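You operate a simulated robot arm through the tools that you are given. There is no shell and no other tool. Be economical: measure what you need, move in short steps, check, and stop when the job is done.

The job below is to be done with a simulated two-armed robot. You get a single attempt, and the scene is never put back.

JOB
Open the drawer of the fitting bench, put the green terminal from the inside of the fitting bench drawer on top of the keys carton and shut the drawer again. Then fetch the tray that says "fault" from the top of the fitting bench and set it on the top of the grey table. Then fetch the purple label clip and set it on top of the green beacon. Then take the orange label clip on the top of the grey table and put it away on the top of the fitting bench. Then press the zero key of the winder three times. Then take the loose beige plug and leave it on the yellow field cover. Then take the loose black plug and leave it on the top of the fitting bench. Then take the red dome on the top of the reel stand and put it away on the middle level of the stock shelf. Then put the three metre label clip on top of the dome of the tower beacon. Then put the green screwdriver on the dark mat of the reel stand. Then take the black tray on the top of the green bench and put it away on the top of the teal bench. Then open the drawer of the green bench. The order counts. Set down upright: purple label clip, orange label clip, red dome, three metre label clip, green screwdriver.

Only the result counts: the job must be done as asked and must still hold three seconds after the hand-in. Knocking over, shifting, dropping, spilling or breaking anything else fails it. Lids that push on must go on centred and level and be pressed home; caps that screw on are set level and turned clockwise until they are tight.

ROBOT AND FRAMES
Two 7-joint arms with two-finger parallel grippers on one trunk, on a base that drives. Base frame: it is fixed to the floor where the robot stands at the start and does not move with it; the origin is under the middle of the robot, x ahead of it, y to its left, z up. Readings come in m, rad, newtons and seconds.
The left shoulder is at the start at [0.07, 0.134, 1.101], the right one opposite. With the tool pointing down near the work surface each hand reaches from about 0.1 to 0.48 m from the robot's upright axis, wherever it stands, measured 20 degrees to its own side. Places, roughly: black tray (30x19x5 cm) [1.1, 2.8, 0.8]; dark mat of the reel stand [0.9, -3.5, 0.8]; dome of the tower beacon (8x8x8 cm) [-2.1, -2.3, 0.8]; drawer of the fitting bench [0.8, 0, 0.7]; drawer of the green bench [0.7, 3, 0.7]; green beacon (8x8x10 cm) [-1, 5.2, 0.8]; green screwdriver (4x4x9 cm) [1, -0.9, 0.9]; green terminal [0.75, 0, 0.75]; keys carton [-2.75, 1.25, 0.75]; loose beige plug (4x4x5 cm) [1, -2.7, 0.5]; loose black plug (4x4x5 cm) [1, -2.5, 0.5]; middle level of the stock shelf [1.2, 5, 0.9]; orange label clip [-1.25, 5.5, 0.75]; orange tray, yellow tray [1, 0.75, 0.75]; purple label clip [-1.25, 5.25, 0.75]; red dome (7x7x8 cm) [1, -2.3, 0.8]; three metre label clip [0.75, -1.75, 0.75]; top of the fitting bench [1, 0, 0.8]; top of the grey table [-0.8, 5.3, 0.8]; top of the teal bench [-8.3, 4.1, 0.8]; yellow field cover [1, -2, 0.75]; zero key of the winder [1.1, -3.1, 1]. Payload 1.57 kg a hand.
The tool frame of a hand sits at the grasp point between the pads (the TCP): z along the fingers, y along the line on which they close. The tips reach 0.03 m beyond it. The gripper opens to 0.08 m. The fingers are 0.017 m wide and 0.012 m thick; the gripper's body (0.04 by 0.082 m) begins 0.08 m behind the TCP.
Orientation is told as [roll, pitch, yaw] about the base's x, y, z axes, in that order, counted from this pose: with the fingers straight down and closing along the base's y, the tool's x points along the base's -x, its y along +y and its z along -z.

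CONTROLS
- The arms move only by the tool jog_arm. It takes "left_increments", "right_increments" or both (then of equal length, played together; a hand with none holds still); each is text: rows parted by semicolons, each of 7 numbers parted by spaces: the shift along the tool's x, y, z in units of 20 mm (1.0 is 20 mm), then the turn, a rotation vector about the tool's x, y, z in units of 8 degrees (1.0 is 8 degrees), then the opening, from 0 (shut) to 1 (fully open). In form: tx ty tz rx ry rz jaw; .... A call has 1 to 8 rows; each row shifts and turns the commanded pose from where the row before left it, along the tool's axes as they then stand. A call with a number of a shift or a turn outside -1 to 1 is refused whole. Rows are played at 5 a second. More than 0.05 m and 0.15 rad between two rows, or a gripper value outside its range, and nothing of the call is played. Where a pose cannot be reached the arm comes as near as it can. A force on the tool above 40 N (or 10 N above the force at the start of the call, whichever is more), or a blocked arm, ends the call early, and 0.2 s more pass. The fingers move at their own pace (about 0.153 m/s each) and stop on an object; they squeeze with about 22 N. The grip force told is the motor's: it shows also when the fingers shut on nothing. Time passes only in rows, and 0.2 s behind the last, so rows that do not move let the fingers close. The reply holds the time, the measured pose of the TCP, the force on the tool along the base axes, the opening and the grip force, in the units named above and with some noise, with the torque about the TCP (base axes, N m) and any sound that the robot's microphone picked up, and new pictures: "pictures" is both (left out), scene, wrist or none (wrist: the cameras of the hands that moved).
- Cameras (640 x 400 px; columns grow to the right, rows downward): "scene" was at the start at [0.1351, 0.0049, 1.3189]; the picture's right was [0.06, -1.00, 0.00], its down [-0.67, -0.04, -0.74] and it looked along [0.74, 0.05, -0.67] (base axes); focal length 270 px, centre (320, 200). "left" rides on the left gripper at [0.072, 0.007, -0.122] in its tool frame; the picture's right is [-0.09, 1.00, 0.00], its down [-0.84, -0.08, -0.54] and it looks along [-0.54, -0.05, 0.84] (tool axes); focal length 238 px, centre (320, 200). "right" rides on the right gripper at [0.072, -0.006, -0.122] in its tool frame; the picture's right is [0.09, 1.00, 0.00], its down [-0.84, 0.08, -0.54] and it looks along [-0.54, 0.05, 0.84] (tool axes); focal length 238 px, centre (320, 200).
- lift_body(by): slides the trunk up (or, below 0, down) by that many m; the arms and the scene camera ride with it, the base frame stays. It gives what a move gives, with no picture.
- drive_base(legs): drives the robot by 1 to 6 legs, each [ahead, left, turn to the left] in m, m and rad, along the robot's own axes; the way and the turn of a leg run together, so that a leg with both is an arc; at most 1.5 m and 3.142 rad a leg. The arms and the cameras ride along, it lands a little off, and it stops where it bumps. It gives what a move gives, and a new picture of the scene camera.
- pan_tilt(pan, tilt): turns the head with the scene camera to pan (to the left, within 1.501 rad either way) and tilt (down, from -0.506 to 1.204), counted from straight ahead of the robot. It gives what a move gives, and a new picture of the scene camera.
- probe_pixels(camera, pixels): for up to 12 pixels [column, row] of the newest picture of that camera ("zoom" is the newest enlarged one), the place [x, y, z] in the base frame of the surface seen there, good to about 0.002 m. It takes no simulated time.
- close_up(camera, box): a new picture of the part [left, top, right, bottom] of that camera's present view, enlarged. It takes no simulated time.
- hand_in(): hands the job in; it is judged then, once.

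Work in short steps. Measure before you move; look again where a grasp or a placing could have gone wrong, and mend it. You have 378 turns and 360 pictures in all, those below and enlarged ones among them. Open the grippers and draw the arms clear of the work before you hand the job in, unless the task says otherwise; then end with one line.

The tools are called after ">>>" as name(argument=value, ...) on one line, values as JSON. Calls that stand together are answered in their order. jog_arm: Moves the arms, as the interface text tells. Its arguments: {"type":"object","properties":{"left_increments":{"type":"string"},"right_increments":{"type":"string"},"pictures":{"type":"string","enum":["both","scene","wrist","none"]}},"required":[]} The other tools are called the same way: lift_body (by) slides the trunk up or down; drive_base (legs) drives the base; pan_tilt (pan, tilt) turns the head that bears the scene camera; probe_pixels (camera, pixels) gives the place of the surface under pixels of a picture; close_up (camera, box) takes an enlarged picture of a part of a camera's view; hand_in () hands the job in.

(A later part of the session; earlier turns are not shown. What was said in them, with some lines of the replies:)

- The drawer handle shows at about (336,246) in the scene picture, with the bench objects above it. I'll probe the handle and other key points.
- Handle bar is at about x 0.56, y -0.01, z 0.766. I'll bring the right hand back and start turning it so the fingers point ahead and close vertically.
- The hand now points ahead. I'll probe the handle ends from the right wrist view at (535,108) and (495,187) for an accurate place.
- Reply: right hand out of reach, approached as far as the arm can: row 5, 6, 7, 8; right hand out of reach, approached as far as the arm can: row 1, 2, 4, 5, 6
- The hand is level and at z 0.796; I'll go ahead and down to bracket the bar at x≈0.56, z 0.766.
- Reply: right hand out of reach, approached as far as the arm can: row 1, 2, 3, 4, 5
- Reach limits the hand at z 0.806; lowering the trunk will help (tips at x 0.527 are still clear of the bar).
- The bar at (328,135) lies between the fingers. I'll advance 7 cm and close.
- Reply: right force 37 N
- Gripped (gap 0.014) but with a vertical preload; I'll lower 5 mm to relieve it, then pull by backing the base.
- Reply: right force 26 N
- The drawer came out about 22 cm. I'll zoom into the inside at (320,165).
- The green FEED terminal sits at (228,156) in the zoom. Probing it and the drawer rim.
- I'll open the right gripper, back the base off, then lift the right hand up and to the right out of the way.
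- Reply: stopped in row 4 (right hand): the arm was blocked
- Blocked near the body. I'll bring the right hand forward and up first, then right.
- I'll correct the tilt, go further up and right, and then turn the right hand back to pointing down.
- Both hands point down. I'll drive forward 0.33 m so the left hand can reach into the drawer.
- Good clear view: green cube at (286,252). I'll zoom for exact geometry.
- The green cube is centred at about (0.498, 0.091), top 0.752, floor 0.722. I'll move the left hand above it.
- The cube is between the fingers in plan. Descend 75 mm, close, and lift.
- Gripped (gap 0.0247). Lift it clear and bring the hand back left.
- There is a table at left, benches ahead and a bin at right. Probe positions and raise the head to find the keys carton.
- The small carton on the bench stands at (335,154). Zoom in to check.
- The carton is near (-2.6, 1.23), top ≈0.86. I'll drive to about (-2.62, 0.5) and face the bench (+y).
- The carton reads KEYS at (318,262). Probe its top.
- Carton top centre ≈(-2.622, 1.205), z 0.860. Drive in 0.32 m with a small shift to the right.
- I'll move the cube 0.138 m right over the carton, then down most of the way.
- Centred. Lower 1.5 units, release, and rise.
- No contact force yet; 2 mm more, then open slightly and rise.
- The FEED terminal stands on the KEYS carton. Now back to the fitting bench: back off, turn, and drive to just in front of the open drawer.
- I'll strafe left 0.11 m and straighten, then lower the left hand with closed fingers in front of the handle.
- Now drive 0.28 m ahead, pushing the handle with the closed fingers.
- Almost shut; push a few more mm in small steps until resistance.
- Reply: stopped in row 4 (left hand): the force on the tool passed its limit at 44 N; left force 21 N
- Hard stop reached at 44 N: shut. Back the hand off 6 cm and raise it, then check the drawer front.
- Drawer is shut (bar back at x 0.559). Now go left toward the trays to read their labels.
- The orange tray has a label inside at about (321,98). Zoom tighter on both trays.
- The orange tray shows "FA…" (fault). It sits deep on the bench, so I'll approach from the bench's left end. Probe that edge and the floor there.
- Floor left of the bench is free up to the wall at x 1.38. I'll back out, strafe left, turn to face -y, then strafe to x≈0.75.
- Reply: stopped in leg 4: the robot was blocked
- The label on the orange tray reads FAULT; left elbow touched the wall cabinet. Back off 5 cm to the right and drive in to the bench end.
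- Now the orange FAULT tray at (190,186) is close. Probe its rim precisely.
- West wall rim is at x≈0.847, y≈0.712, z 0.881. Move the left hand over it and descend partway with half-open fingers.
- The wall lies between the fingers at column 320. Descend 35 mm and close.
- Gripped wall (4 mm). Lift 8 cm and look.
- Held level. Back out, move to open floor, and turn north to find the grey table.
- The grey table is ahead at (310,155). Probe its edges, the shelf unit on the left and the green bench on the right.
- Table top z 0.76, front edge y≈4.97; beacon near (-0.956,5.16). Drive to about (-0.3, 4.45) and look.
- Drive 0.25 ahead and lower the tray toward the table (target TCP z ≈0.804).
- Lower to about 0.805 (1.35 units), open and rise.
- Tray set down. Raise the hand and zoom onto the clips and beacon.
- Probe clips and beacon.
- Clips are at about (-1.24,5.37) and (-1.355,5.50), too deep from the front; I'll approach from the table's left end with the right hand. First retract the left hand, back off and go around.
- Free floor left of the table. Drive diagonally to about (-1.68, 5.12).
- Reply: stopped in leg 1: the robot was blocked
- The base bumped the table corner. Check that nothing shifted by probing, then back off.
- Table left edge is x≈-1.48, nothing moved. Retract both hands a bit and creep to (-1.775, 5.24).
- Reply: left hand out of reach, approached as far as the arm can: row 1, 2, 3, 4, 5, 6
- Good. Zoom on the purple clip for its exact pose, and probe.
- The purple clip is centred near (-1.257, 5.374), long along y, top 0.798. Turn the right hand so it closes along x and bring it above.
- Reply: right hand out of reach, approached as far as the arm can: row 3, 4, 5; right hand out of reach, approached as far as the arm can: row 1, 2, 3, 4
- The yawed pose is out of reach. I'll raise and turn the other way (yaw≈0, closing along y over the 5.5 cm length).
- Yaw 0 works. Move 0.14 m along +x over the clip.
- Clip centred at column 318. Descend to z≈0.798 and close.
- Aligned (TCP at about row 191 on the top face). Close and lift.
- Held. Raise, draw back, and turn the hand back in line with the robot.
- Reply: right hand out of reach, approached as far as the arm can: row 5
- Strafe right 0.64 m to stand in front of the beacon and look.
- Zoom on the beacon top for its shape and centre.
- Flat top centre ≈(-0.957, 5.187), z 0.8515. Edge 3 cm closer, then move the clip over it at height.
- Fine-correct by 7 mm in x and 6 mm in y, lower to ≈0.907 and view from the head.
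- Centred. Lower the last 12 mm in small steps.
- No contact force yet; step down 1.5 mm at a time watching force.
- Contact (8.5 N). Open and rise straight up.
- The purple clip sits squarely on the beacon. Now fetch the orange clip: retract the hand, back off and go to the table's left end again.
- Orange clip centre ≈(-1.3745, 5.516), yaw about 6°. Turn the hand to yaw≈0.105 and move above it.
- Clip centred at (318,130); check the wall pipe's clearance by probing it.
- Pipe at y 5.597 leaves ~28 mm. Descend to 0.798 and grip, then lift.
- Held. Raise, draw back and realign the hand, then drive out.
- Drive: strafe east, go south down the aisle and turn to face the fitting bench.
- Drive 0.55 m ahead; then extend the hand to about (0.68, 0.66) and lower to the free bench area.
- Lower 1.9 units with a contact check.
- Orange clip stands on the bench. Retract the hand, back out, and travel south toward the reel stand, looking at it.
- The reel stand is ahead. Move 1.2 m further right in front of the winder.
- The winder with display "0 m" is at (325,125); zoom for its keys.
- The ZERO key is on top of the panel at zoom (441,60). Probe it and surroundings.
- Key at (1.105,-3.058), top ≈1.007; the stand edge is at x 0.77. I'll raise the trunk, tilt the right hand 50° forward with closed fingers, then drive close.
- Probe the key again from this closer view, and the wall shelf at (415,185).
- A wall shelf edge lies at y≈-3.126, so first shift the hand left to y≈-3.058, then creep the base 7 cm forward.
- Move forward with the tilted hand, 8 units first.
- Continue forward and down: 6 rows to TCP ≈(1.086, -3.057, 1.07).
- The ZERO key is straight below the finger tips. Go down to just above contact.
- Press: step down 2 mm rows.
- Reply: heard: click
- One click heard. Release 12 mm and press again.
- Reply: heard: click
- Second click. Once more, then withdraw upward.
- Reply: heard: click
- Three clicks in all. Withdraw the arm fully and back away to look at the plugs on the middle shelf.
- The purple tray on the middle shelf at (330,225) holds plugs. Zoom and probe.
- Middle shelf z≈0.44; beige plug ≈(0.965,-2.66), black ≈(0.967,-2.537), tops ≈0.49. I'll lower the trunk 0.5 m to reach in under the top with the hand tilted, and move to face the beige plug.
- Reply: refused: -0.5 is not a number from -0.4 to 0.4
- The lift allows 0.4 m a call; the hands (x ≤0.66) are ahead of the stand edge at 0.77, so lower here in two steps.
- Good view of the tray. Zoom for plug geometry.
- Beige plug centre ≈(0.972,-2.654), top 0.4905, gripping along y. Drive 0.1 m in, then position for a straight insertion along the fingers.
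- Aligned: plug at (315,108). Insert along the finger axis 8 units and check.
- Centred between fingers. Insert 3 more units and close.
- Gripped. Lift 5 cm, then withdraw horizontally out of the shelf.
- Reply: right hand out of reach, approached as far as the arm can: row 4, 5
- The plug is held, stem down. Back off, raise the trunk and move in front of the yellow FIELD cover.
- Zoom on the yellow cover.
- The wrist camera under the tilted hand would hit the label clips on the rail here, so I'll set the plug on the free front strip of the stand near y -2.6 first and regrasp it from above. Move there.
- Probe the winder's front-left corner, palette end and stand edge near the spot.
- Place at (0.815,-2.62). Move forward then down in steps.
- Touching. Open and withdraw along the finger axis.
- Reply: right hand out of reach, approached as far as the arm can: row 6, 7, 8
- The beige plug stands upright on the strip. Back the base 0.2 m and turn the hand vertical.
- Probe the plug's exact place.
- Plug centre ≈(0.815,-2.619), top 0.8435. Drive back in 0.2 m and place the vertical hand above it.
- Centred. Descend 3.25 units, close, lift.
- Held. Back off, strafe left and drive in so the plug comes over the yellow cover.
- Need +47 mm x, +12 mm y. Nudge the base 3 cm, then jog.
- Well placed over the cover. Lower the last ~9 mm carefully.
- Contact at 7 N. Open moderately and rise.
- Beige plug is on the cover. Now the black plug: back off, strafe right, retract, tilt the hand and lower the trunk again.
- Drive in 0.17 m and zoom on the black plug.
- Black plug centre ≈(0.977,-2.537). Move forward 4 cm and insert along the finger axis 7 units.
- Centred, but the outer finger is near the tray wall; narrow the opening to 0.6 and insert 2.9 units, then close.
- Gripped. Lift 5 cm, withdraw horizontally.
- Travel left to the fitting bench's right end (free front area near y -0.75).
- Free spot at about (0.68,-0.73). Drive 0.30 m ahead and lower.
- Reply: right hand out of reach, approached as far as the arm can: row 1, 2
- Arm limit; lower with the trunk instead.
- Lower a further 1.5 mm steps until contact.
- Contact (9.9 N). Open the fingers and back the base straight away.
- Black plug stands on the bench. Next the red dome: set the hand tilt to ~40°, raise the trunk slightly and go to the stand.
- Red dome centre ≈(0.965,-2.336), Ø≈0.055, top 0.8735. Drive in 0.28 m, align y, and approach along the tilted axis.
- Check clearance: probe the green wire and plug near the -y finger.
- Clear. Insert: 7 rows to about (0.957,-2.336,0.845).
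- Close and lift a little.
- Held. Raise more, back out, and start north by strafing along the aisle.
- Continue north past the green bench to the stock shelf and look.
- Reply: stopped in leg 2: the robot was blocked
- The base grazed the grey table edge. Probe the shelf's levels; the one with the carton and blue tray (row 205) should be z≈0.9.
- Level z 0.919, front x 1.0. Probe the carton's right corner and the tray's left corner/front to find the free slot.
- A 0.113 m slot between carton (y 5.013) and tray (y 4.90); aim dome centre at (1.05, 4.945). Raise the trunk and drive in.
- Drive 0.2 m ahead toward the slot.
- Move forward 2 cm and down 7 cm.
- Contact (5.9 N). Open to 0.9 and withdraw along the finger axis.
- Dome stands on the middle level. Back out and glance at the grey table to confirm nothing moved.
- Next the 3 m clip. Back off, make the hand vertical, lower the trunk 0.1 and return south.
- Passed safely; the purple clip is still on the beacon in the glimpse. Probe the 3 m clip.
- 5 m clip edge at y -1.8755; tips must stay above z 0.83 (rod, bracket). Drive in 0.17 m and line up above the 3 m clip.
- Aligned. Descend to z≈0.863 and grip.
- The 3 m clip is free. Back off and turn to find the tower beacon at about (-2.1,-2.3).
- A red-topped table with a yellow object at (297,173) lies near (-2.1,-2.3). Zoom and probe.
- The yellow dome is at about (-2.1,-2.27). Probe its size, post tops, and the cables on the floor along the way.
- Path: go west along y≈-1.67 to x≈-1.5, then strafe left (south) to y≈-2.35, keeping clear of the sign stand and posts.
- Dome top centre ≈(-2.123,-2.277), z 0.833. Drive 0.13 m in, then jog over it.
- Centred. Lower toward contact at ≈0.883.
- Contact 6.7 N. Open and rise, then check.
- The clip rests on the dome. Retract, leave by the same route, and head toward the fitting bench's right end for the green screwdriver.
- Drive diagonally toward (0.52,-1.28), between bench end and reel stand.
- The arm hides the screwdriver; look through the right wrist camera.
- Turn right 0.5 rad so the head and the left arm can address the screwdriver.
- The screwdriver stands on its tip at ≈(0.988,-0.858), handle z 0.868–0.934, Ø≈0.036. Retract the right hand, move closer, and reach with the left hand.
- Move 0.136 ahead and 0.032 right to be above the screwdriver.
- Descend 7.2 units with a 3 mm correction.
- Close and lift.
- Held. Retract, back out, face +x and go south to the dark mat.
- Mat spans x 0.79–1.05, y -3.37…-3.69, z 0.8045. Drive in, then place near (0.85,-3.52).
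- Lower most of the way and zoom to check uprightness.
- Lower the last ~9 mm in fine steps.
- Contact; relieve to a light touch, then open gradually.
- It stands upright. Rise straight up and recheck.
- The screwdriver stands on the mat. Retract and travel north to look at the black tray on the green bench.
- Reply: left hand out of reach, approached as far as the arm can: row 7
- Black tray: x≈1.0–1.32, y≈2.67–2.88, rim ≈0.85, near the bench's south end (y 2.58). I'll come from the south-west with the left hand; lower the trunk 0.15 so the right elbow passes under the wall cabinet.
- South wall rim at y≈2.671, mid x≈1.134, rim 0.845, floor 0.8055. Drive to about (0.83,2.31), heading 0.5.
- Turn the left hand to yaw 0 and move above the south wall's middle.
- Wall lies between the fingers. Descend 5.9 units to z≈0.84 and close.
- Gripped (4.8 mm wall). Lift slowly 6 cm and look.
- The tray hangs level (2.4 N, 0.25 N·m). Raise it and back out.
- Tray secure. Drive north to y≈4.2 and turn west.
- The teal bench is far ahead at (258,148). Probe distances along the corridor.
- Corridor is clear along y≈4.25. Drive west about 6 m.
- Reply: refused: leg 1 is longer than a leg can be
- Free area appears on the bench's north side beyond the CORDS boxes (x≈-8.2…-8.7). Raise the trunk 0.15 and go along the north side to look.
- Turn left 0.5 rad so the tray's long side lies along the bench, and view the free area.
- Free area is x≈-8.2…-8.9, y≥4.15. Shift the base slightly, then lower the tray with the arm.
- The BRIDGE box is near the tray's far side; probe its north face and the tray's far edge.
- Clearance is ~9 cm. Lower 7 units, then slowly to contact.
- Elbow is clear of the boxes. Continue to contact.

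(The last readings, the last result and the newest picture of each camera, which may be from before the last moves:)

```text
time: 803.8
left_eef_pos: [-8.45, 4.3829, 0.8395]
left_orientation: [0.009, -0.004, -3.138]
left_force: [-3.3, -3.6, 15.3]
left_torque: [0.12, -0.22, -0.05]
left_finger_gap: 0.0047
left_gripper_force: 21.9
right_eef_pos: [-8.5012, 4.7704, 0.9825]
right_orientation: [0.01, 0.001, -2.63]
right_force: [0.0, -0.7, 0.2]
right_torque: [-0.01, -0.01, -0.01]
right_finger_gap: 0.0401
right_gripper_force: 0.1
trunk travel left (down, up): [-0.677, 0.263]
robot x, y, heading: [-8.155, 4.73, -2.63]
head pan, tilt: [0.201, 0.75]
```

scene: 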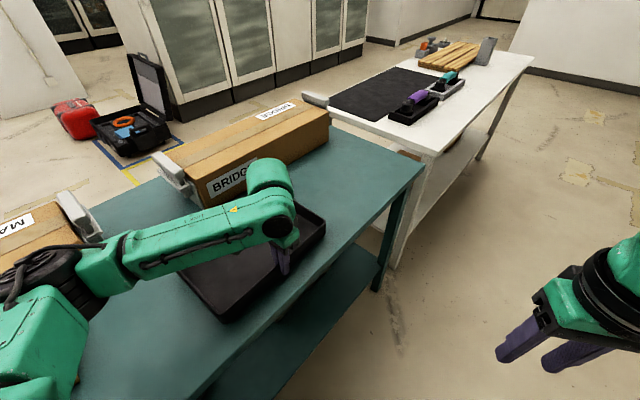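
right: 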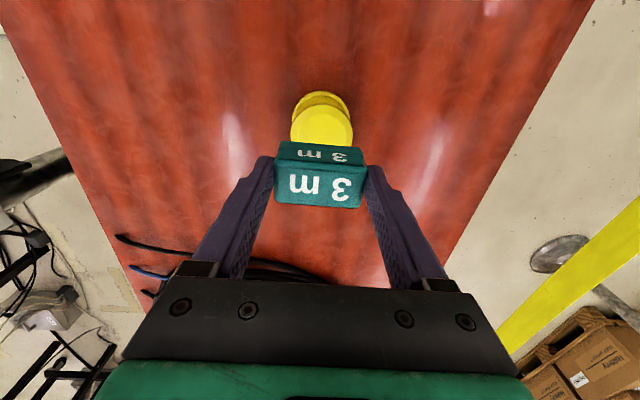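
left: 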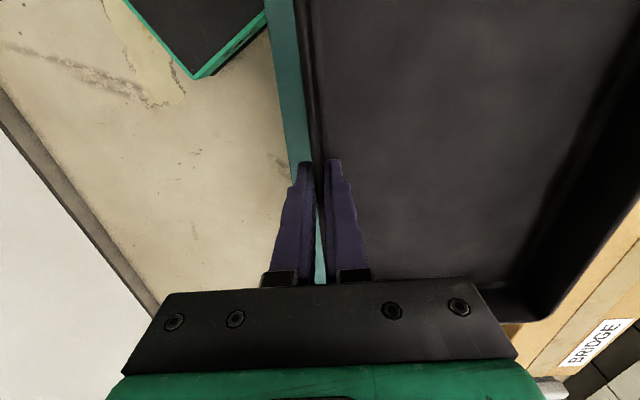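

Contact. Ease 1 mm, open and rise.

>>> jog_arm(left_increments="0 0 -0.05 0 0 0 0;0 0 0 0 0 0 0.3;0 0 0 0 0 0 0.6;0 0 -1 0 0 0 0.6;0 0 -1 0 0 0 0.6;0 0 -1 0 0 0 0.6;0 0 -1 0 0 0 0.6;0 0 -1 0 0 0 0.6", pictures="both")

```text
time: 805.6
left_eef_pos: [-8.4494, 4.3841, 0.9387]
left_orientation: [0.007, 0.002, -3.139]
left_force: [0.0, -0.7, 0.3]
left_torque: [-0.01, -0.01, 0.0]
left_finger_gap: 0.0479
left_gripper_force: 0.1
right_eef_pos: [-8.5006, 4.7711, 0.9812]
right_orientation: [0.011, -0.002, -2.631]
right_force: [0.2, 0.4, 0.3]
right_torque: [0.01, 0.04, -0.05]
right_finger_gap: 0.0398
right_gripper_force: 0.0
trunk travel left (down, up): [-0.677, 0.263]
robot x, y, heading: [-8.1557, 4.7286, -2.633]
head pan, tilt: [0.201, 0.75]
```

scene: 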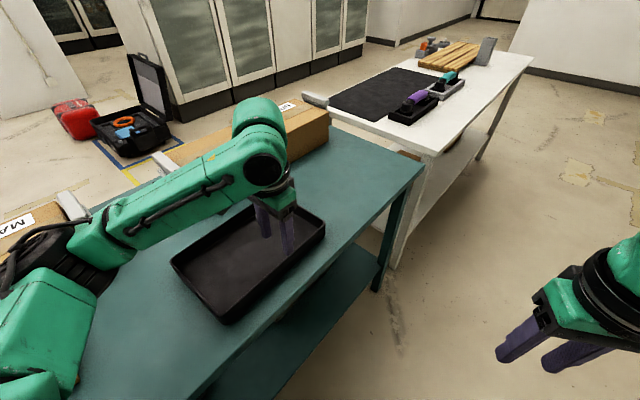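
left: 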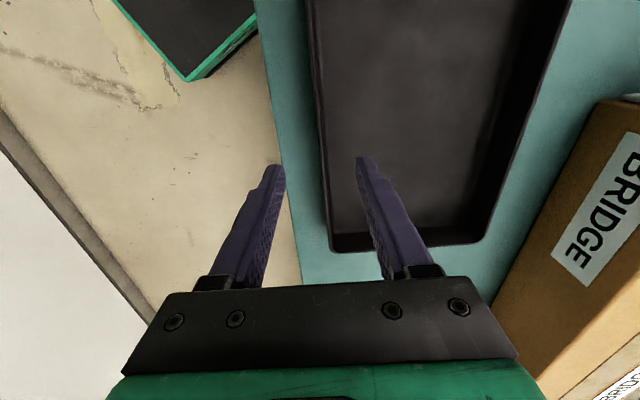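

The tray rests on the teal bench. Raise and realign the left hand, leave the bench, and reverse east along the corridor.

>>> jog_arm(left_increments="0 0 -1 0 0 0 0.5;0 0 -1 0 0 0 0.5;0 0 -1 0 0 0 0.5;0 0 -1 0 0 0 0.5;0 0 0 0 0 -0.9 0.5;0 0 0 0 0 -0.9 0.5;0 0 0 0 0 -0.9 0.5;0 0 0 0 0 -0.85 0.5", pictures="none")

>>> drive_base(legs=[[0, -0.1, 0], [0, 0, -0.51], [-1.4, 0, 0], [-1.3, 0.3, 0], [-1.4, 0, 0], [-1.4, 0, 0]])

```text
time: 807.4
left_eef_pos: [-8.45, 4.3845, 1.0192]
left_orientation: [0.008, -0.001, -2.641]
left_force: [-0.5, -0.9, 0.1]
left_torque: [0.03, -0.01, -0.01]
left_finger_gap: 0.0398
left_gripper_force: 0.1
right_eef_pos: [-8.5007, 4.7716, 0.9816]
right_orientation: [0.011, 0.0, -2.632]
right_force: [0.7, 0.7, -0.4]
right_torque: [0.03, -0.01, 0.0]
right_finger_gap: 0.0398
right_gripper_force: 0.0
trunk travel left (down, up): [-0.677, 0.263]
robot x, y, heading: [-8.156, 4.7268, -2.63]
head pan, tilt: [0.201, 0.75]
```

```text
time: 836.2
left_eef_pos: [-3.0695, 4.4329, 1.02]
left_orientation: [0.007, -0.001, 3.136]
left_force: [0.1, 0.9, -0.1]
left_torque: [-0.02, 0.0, -0.03]
left_finger_gap: 0.0398
left_gripper_force: 0.1
right_eef_pos: [-2.9273, 4.7948, 0.9816]
right_orientation: [0.011, 0.0, -3.135]
right_force: [-0.9, 0.3, -0.8]
right_torque: [-0.03, 0.0, 0.0]
right_finger_gap: 0.04
right_gripper_force: 0.0
trunk travel left (down, up): [-0.677, 0.263]
robot x, y, heading: [-2.6428, 4.5901, -3.139]
head pan, tilt: [0.201, 0.75]
```

scene: 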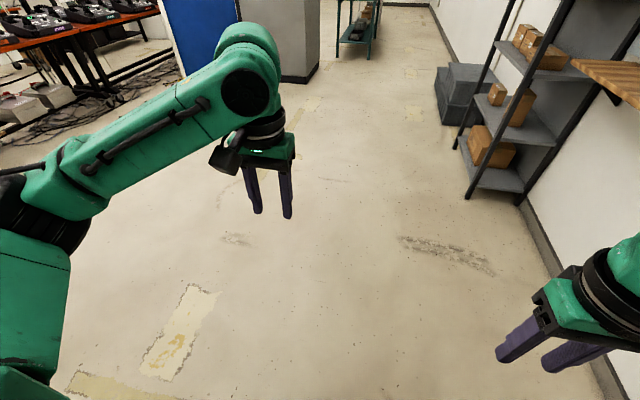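

>>> drive_base(legs=[[-0.5, 0.4, 0], [-1.2, 0, 0], [-0.6, 0, 0], [0, 0, 3.14], [0, -1.15, 0]])

>>> pan_tilt(pan=0.0, tilt=0.6)

```text
time: 861.3
left_eef_pos: [0.1219, 3.2258, 1.0196]
left_orientation: [0.008, -0.002, 0.006]
left_force: [-0.4, -0.3, 0.1]
left_torque: [0.02, 0.02, 0.0]
left_finger_gap: 0.0402
left_gripper_force: 0.1
right_eef_pos: [-0.0147, 2.8616, 0.9815]
right_orientation: [0.01, -0.001, 0.017]
right_force: [0.4, 0.4, 0.2]
right_torque: [0.0, 0.01, 0.04]
right_finger_gap: 0.0401
right_gripper_force: 0.1
trunk travel left (down, up): [-0.677, 0.263]
robot x, y, heading: [-0.3016, 3.0643, 0.013]
head pan, tilt: [0.201, 0.75]
```

scene: 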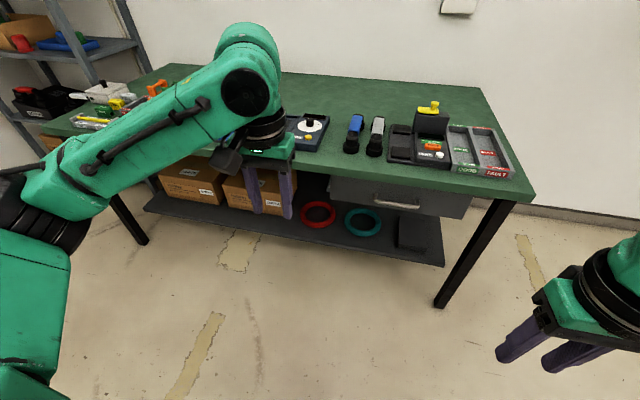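

```text
time: 862.0
left_eef_pos: [0.123, 3.2256, 1.0189]
left_orientation: [0.007, -0.003, 0.005]
left_force: [0.3, 0.0, -0.7]
left_torque: [0.01, 0.03, -0.01]
left_finger_gap: 0.0401
left_gripper_force: 0.1
right_eef_pos: [-0.0153, 2.8622, 0.9814]
right_orientation: [0.011, -0.003, 0.018]
right_force: [0.6, 1.0, -0.2]
right_torque: [0.01, 0.02, 0.0]
right_finger_gap: 0.0401
right_gripper_force: 0.0
trunk travel left (down, up): [-0.677, 0.263]
robot x, y, heading: [-0.3015, 3.0599, 0.014]
head pan, tilt: [0.0, 0.6]
```

scene: 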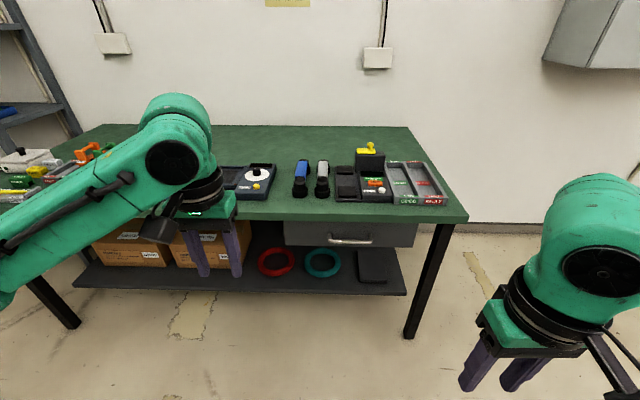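

The green bench's drawer handle is at (350,240). Probe it.

>>> close_up(camera="scene", box=[280, 205, 420, 260])

>>> probe_pixels(camera="scene", pixels=[[350, 242], [333, 242], [368, 241], [350, 243], [350, 232], [300, 235], [405, 235], [350, 215], [350, 220]])

```text
4.57 times, centred on (350, 232) of scene
```

zoom: 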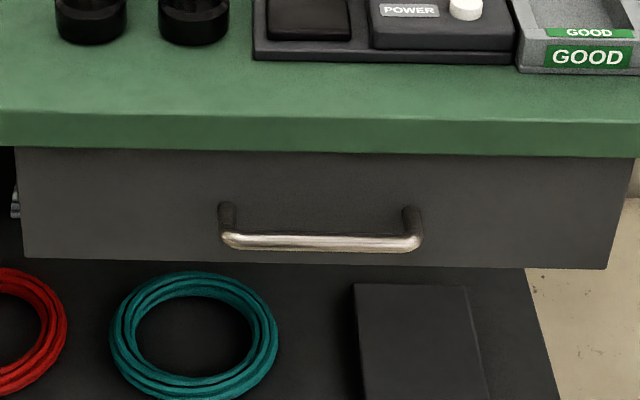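

```text
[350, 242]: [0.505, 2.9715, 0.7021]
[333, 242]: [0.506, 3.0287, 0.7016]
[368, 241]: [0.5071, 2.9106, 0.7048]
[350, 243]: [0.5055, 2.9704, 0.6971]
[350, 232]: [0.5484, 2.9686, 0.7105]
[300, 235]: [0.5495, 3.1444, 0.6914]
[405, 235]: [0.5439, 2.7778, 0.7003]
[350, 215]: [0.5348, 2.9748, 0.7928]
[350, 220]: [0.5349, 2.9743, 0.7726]
```

Handle bar centre ≈(0.511, 2.969, 0.698), front face x≈0.548. As before, turn the right hand to point ahead, closing vertically, then lower the trunk.

>>> jog_arm(right_increments="-0.46 0.94 0 0 0 0 0.6;-0.46 0.94 0 0 0 0 0.6;-0.46 0.94 0 0 0 0 0.6;-0.46 0.94 0 0 0 0 0.6;-0.46 0.94 0 0 0 0 0.6;-0.46 0.94 0 0 0 0 0.6;-0.46 0.94 0 0 0 0 0.6;-0.46 0.94 -0.5 0 0 0 0.6", pictures="none")

>>> jog_arm(right_increments="0 0 0 0.577 -0.577 -0.577 0.6;0 0 0 0.577 -0.577 -0.577 0.6;0 0 0 0.577 -0.577 -0.577 0.6;0 0 0 0.577 -0.577 -0.577 0.6;0 0 0 0.577 -0.577 -0.577 0.6;0 0 0 0.577 -0.577 -0.577 0.6;0 0 0 0.577 -0.577 -0.577 0.6;0 0 0 0.577 -0.577 -0.577 0.6", pictures="none")

>>> jog_arm(right_increments="0 0 0 0.577 -0.577 -0.577 0.6;0 0 0 0.577 -0.577 -0.577 0.6;0 0 0 0.577 -0.577 -0.577 0.6;0 0 0 0.577 -0.577 -0.577 0.6;0 0 0 0.577 -0.577 -0.577 0.6;0 0 0 0.577 -0.577 -0.577 0.6;0 0 0 0.577 -0.577 -0.577 0.6;0 0 0 0 0 0 0.6", pictures="none")

>>> lift_body(by=-0.25)

```text
time: 863.8
left_eef_pos: [0.1233, 3.2267, 1.0197]
left_orientation: [0.005, -0.003, 0.006]
left_force: [-0.1, 0.1, 0.5]
left_torque: [0.02, 0.0, -0.01]
left_finger_gap: 0.0401
left_gripper_force: 0.1
right_eef_pos: [0.055, 3.0159, 0.9955]
right_orientation: [0.008, -0.002, 0.02]
right_force: [0.2, 1.1, 1.8]
right_torque: [-0.01, -0.02, 0.01]
right_finger_gap: 0.0479
right_gripper_force: 0.0
trunk travel left (down, up): [-0.677, 0.263]
robot x, y, heading: [-0.298, 3.0609, 0.013]
head pan, tilt: [0.0, 0.6]
```

```text
time: 865.6
left_eef_pos: [0.122, 3.227, 1.0197]
left_orientation: [0.005, -0.003, 0.005]
left_force: [0.6, -0.3, 0.5]
left_torque: [0.01, 0.01, -0.04]
left_finger_gap: 0.0399
left_gripper_force: 0.1
right_eef_pos: [0.055, 3.0137, 0.9935]
right_orientation: [-0.842, -0.346, 0.865]
right_force: [-0.3, -0.9, 0.1]
right_torque: [0.01, 0.03, 0.03]
right_finger_gap: 0.0479
right_gripper_force: 0.1
trunk travel left (down, up): [-0.677, 0.263]
robot x, y, heading: [-0.2973, 3.0652, 0.014]
head pan, tilt: [0.0, 0.6]
```

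```text
time: 867.4
left_eef_pos: [0.1224, 3.2245, 1.0202]
left_orientation: [0.007, -0.003, 0.005]
left_force: [-0.2, 0.4, 0.4]
left_torque: [-0.01, 0.02, 0.0]
left_finger_gap: 0.0398
left_gripper_force: 0.1
right_eef_pos: [0.0647, 3.019, 0.9982]
right_orientation: [-1.599, -0.044, 1.572]
right_force: [0.0, -0.3, 0.3]
right_torque: [0.0, -0.05, 0.0]
right_finger_gap: 0.048
right_gripper_force: 0.1
trunk travel left (down, up): [-0.677, 0.263]
robot x, y, heading: [-0.3028, 3.0645, 0.017]
head pan, tilt: [0.0, 0.6]
```

```text
time: 870.0
left_eef_pos: [0.1223, 3.2267, 0.7693]
left_orientation: [0.007, -0.001, 0.006]
left_force: [-0.9, 0.4, -0.2]
left_torque: [0.01, 0.0, -0.04]
left_finger_gap: 0.0403
left_gripper_force: 0.1
right_eef_pos: [0.0642, 3.0172, 0.7476]
right_orientation: [-1.6, -0.038, 1.571]
right_force: [-0.4, 0.3, -0.4]
right_torque: [0.0, -0.03, 0.01]
right_finger_gap: 0.0477
right_gripper_force: 0.1
trunk travel left (down, up): [-0.427, 0.513]
robot x, y, heading: [-0.3014, 3.0637, 0.016]
head pan, tilt: [0.0, 0.6]
```

Raise the left hand out of the way and position the right hand: down 4.5 cm, right 4.9 cm, forward 10 cm.

>>> jog_arm(right_increments="0.5 0 1 0 0 0 0.6;0.5 0 1 0 0 0 0.6;0.5 0.5 1 0 0 0 0.6;0.5 0.5 1 0 0 0 0.6;0.45 0.5 1 0 0 0 0.6;0 0.5 1 0 0 0 0.6;0 0.4 1 0 0 0 0.6;0 0 0 0 0 0 0.6", left_increments="0 0.5 -1 0 0 0 0.5;0 0.5 -1 0 0 0 0.5;0 0.5 -1 0 0 0 0.5;0 0.5 -1 0 0 0 0.5;0 0.5 -1 0 0 0 0.5;0 0 -1 0 0 0 0.5;0 0 -1 0 0 0 0.5;0 0 -1 0 0 0 0.5", pictures="wrist")

```text
time: 871.8
left_eef_pos: [0.1202, 3.2773, 0.9295]
left_orientation: [0.006, -0.001, 0.005]
left_force: [-0.8, -0.1, 0.3]
left_torque: [-0.02, -0.02, 0.0]
left_finger_gap: 0.0401
left_gripper_force: 0.2
right_eef_pos: [0.1768, 2.9844, 0.7166]
right_orientation: [-1.569, -0.063, 1.538]
right_force: [1.0, -0.2, 0.4]
right_torque: [0.01, -0.01, 0.01]
right_finger_gap: 0.048
right_gripper_force: 0.2
right hand out of reach, approached as far as the arm can: row 5, 6, 7
trunk travel left (down, up): [-0.427, 0.513]
robot x, y, heading: [-0.3005, 3.062, 0.018]
head pan, tilt: [0.0, 0.6]
```

right: 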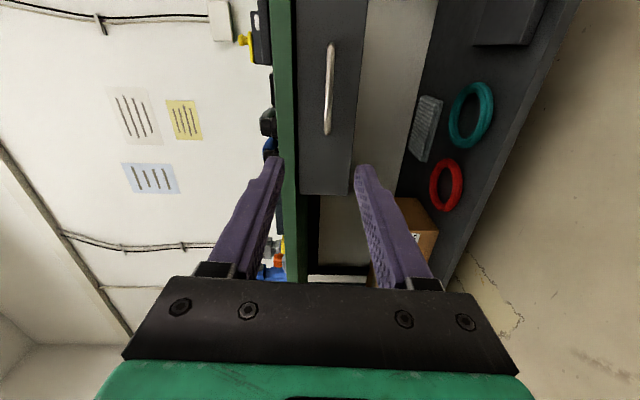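
left: 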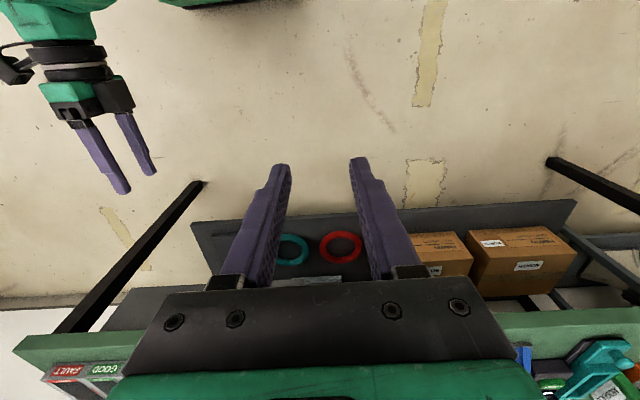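

Level the hand orientation and drive ahead 0.25 m.

>>> jog_arm(right_increments="0 0.3 1 0 -0.24 -0.45 0.6;0 0.3 1 0 0 0 0.6;0.3 0.2 0 0 0 0 0.6;0 0 0 0 0 0 0.6", pictures="none")

>>> drive_base(legs=[[0.2, 0, -0.015]])

>>> close_up(camera="right", box=[0, 0, 640, 400])

```text
time: 872.8
left_eef_pos: [0.1218, 3.2786, 0.9276]
left_orientation: [0.007, -0.002, 0.006]
left_force: [-0.6, 0.5, 0.2]
left_torque: [-0.02, -0.02, 0.01]
left_finger_gap: 0.0401
left_gripper_force: 0.1
right_eef_pos: [0.2035, 3.0043, 0.7019]
right_orientation: [-1.571, 0.054, 1.622]
right_force: [-0.5, -0.3, -0.4]
right_torque: [0.01, 0.01, 0.01]
right_finger_gap: 0.0477
right_gripper_force: 0.0
right hand out of reach, approached as far as the arm can: row 1
trunk travel left (down, up): [-0.427, 0.513]
robot x, y, heading: [-0.3002, 3.0596, 0.02]
head pan, tilt: [0.0, 0.6]
```

```text
time: 874.4
left_eef_pos: [0.3288, 3.2701, 0.9282]
left_orientation: [0.007, 0.0, -0.015]
left_force: [0.0, -1.4, -0.4]
left_torque: [-0.01, 0.03, -0.01]
left_finger_gap: 0.0401
left_gripper_force: 0.1
right_eef_pos: [0.4039, 2.9948, 0.7021]
right_orientation: [-1.57, 0.051, 1.603]
right_force: [0.4, -0.1, -0.4]
right_torque: [0.01, -0.03, 0.03]
right_finger_gap: 0.0477
right_gripper_force: 0.1
trunk travel left (down, up): [-0.427, 0.513]
robot x, y, heading: [-0.1032, 3.0626, -0.005]
head pan, tilt: [0.0, 0.6]
```

scene: 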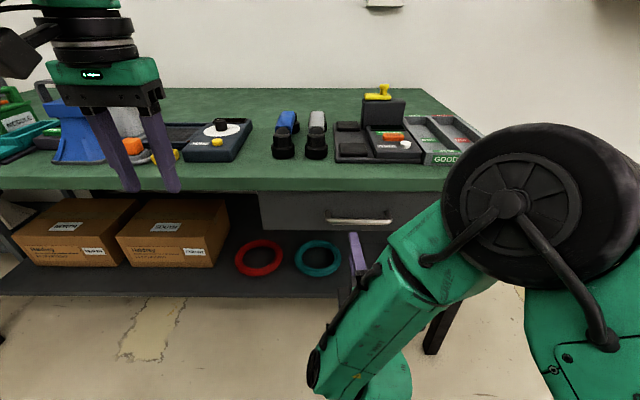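

```text
1.00 times, centred on (320, 200) of right (not enlarged: the box is as wide or as high as the picture)
```

zoom: 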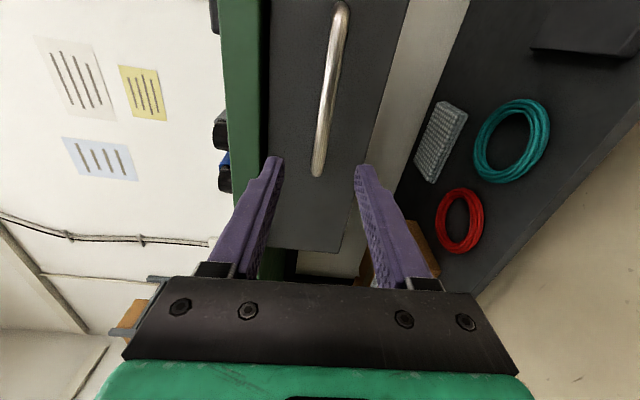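

Bar lies between the fingers but I'm near its left end; shift right 2.7 cm, level the hand, and advance.

>>> jog_arm(right_increments="0.7 0.1 0.4 0 0.12 0.19 0.6;0.65 0.1 0.4 0 0.11 0.18 0.6;0 0 1 0 0 0 0.6;0 0 1 0 0 0 0.6;0 0 0 0 0 0 0.6", pictures="wrist")

```text
time: 875.6
left_eef_pos: [0.3273, 3.2694, 0.9284]
left_orientation: [0.007, -0.001, -0.014]
left_force: [-0.3, -0.4, 0.2]
left_torque: [0.03, 0.02, -0.01]
left_finger_gap: 0.0398
left_gripper_force: 0.1
right_eef_pos: [0.4588, 2.9725, 0.7048]
right_orientation: [-1.571, 0.003, 1.566]
right_force: [0.1, -0.1, -0.3]
right_torque: [-0.02, 0.0, 0.01]
right_finger_gap: 0.0481
right_gripper_force: 0.0
right hand out of reach, approached as far as the arm can: row 4
trunk travel left (down, up): [-0.427, 0.513]
robot x, y, heading: [-0.1006, 3.0604, -0.007]
head pan, tilt: [0.0, 0.6]
```

right: 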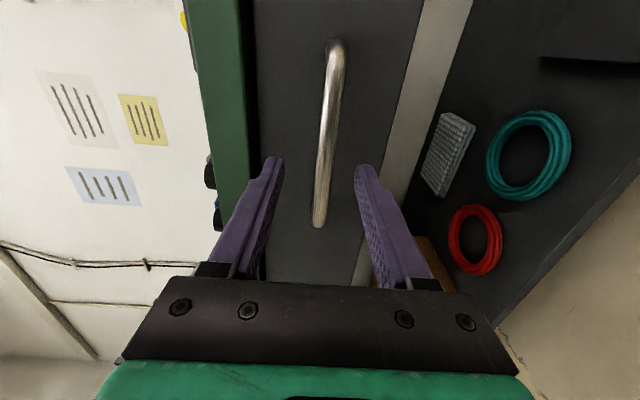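

Level and aligned. Lower the trunk 6 mm, drive 4.2 cm ahead and close on the bar.

>>> lift_body(by=-0.006)

>>> drive_base(legs=[[0.042, 0, 0]])

>>> jog_arm(right_increments="0 0 0 0 0 0 0;0 0 0 0 0 0 0;0 0 0 0 0 0 0;0 0 0 0 0 0 0", pictures="wrist")

```text
time: 876.1
left_eef_pos: [0.328, 3.2695, 0.9238]
left_orientation: [0.006, -0.002, -0.014]
left_force: [0.1, -0.9, 0.0]
left_torque: [-0.02, -0.02, 0.01]
left_finger_gap: 0.04
left_gripper_force: 0.0
right_eef_pos: [0.4578, 2.9728, 0.6981]
right_orientation: [-1.567, 0.004, 1.566]
right_force: [0.2, -0.3, -0.3]
right_torque: [-0.01, -0.03, -0.03]
right_finger_gap: 0.0481
right_gripper_force: 0.1
trunk travel left (down, up): [-0.421, 0.519]
robot x, y, heading: [-0.0998, 3.0644, -0.01]
head pan, tilt: [0.0, 0.6]
```

```text
time: 877.0
left_eef_pos: [0.3718, 3.2706, 0.9224]
left_orientation: [0.007, -0.003, -0.016]
left_force: [0.3, -0.4, 0.5]
left_torque: [0.01, 0.03, 0.01]
left_finger_gap: 0.0398
left_gripper_force: 0.1
right_eef_pos: [0.5012, 2.9733, 0.6979]
right_orientation: [-1.566, 0.001, 1.566]
right_force: [-0.1, -0.8, 0.7]
right_torque: [0.03, -0.02, 0.03]
right_finger_gap: 0.0481
right_gripper_force: 0.1
trunk travel left (down, up): [-0.421, 0.519]
robot x, y, heading: [-0.0576, 3.0613, -0.003]
head pan, tilt: [0.0, 0.6]
```

scene: 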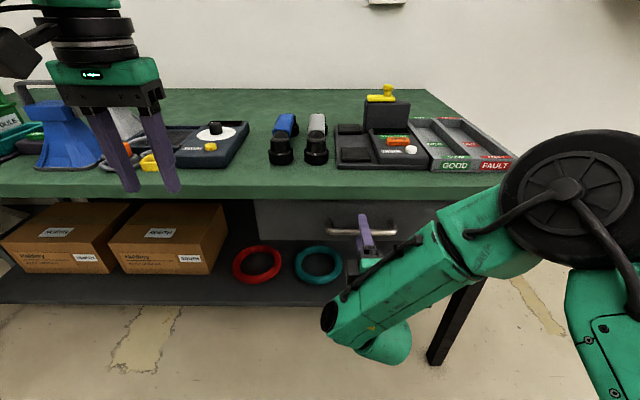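

```text
time: 878.0
left_eef_pos: [0.3681, 3.2709, 0.9234]
left_orientation: [0.007, -0.003, -0.011]
left_force: [-0.5, -0.5, 0.3]
left_torque: [-0.01, -0.04, -0.02]
left_finger_gap: 0.0401
left_gripper_force: 0.1
right_eef_pos: [0.4984, 2.9731, 0.6995]
right_orientation: [-1.575, -0.001, 1.565]
right_force: [2.1, -0.9, 10.2]
right_torque: [0.09, -0.12, 0.07]
right_finger_gap: 0.0136
right_gripper_force: 30.3
trunk travel left (down, up): [-0.421, 0.519]
robot x, y, heading: [-0.0585, 3.0625, -0.006]
head pan, tilt: [0.0, 0.6]
```

right: 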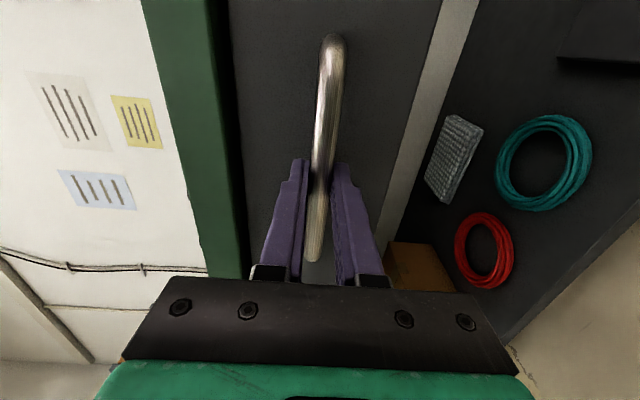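

Gripped (gap 0.0136). Pull the drawer open by backing 0.25 m.

>>> drive_base(legs=[[-0.25, 0, 0]])

```text
time: 879.9
left_eef_pos: [0.1174, 3.2733, 0.9235]
left_orientation: [0.006, -0.006, -0.014]
left_force: [-0.9, -1.0, -0.6]
left_torque: [0.03, -0.01, -0.01]
left_finger_gap: 0.0398
left_gripper_force: 0.1
right_eef_pos: [0.2487, 2.9767, 0.699]
right_orientation: [-1.572, 0.004, 1.57]
right_force: [0.8, 9.9, 11.4]
right_torque: [0.14, -0.14, 0.66]
right_finger_gap: 0.0136
right_gripper_force: 30.6
trunk travel left (down, up): [-0.421, 0.519]
robot x, y, heading: [-0.3075, 3.0687, -0.001]
head pan, tilt: [0.0, 0.6]
```

scene: 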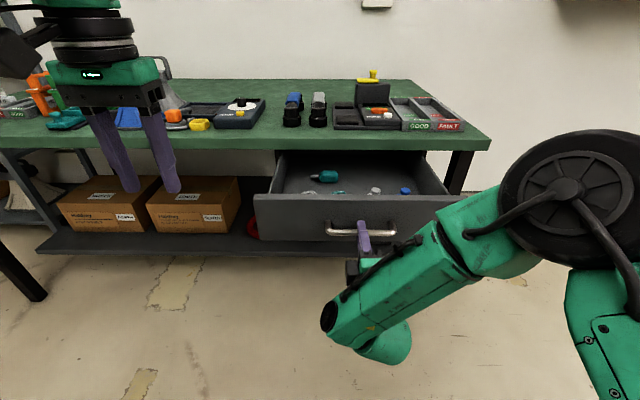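

The drawer is open 25 cm. Release the handle and withdraw.

>>> jog_arm(right_increments="0 0 0 0 0 0 0.6;0 0 0 0 0 0 0.6;0 0 0 0 0 0 0.6", pictures="none")

>>> drive_base(legs=[[-0.4, 0, 0]])

>>> probe_pixels(camera="scene", pixels=[[300, 200], [360, 160], [250, 190]])

```text
time: 880.6
left_eef_pos: [0.1194, 3.2719, 0.9229]
left_orientation: [0.009, -0.001, -0.012]
left_force: [0.0, 0.5, -0.5]
left_torque: [0.0, 0.0, -0.04]
left_finger_gap: 0.0396
left_gripper_force: 0.1
right_eef_pos: [0.2509, 2.9755, 0.6991]
right_orientation: [-1.571, 0.002, 1.569]
right_force: [0.1, 0.7, -0.1]
right_torque: [0.01, -0.01, 0.0]
right_finger_gap: 0.0479
right_gripper_force: 0.1
trunk travel left (down, up): [-0.421, 0.519]
robot x, y, heading: [-0.3059, 3.0632, -0.007]
head pan, tilt: [0.0, 0.6]
```

```text
time: 883.1
left_eef_pos: [-0.2733, 3.2734, 0.9223]
left_orientation: [0.006, -0.004, -0.01]
left_force: [0.4, -0.1, 0.6]
left_torque: [-0.02, -0.05, 0.01]
left_finger_gap: 0.0398
left_gripper_force: 0.1
right_eef_pos: [-0.1409, 2.9778, 0.6992]
right_orientation: [-1.573, 0.001, 1.571]
right_force: [-0.5, 0.7, -0.1]
right_torque: [-0.01, -0.04, 0.0]
right_finger_gap: 0.0478
right_gripper_force: 0.1
trunk travel left (down, up): [-0.421, 0.519]
robot x, y, heading: [-0.6975, 3.0669, -0.005]
head pan, tilt: [0.0, 0.6]
```

scene: 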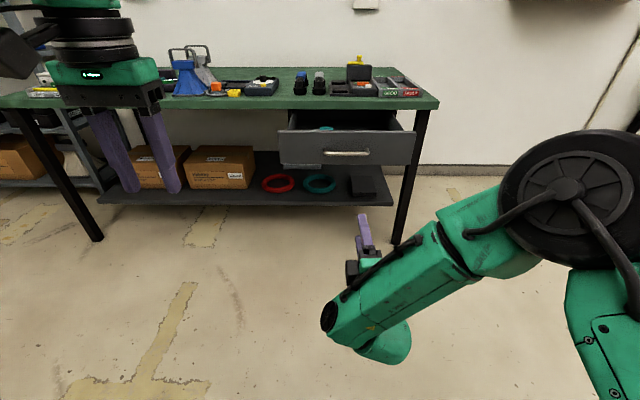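

```text
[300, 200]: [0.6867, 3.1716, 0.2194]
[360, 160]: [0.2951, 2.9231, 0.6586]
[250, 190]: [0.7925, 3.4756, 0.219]
```

The drawer stays open (front at x 0.295) and both arms are clear. Open the grippers fully and hand in.

>>> jog_arm(left_increments="0 0 0 0 0 0 1;0 0 0 0 0 0 1;0 0 0 0 0 0 1", right_increments="0 0 0 0 0 0 1;0 0 0 0 0 0 1;0 0 0 0 0 0 1", pictures="none")

>>> hand_in()

```text
time: 883.9
left_eef_pos: [-0.272, 3.2736, 0.9238]
left_orientation: [0.007, -0.002, -0.009]
left_force: [-0.2, 0.2, 0.1]
left_torque: [-0.01, 0.0, 0.01]
left_finger_gap: 0.08
left_gripper_force: 0.0
right_eef_pos: [-0.1399, 2.9789, 0.6989]
right_orientation: [-1.57, 0.002, 1.572]
right_force: [0.1, 0.3, 1.1]
right_torque: [0.01, -0.02, -0.02]
right_finger_gap: 0.08
right_gripper_force: 0.0
trunk travel left (down, up): [-0.421, 0.519]
robot x, y, heading: [-0.6988, 3.0625, -0.003]
head pan, tilt: [0.0, 0.6]
```

```text
The job is handed in.
```

All twelve steps were carried out in the order given and the job is handed in; the base bumped the grey table twice and an arm touched a wall fixture once on the way, and the views I took afterwards showed nothing moved.
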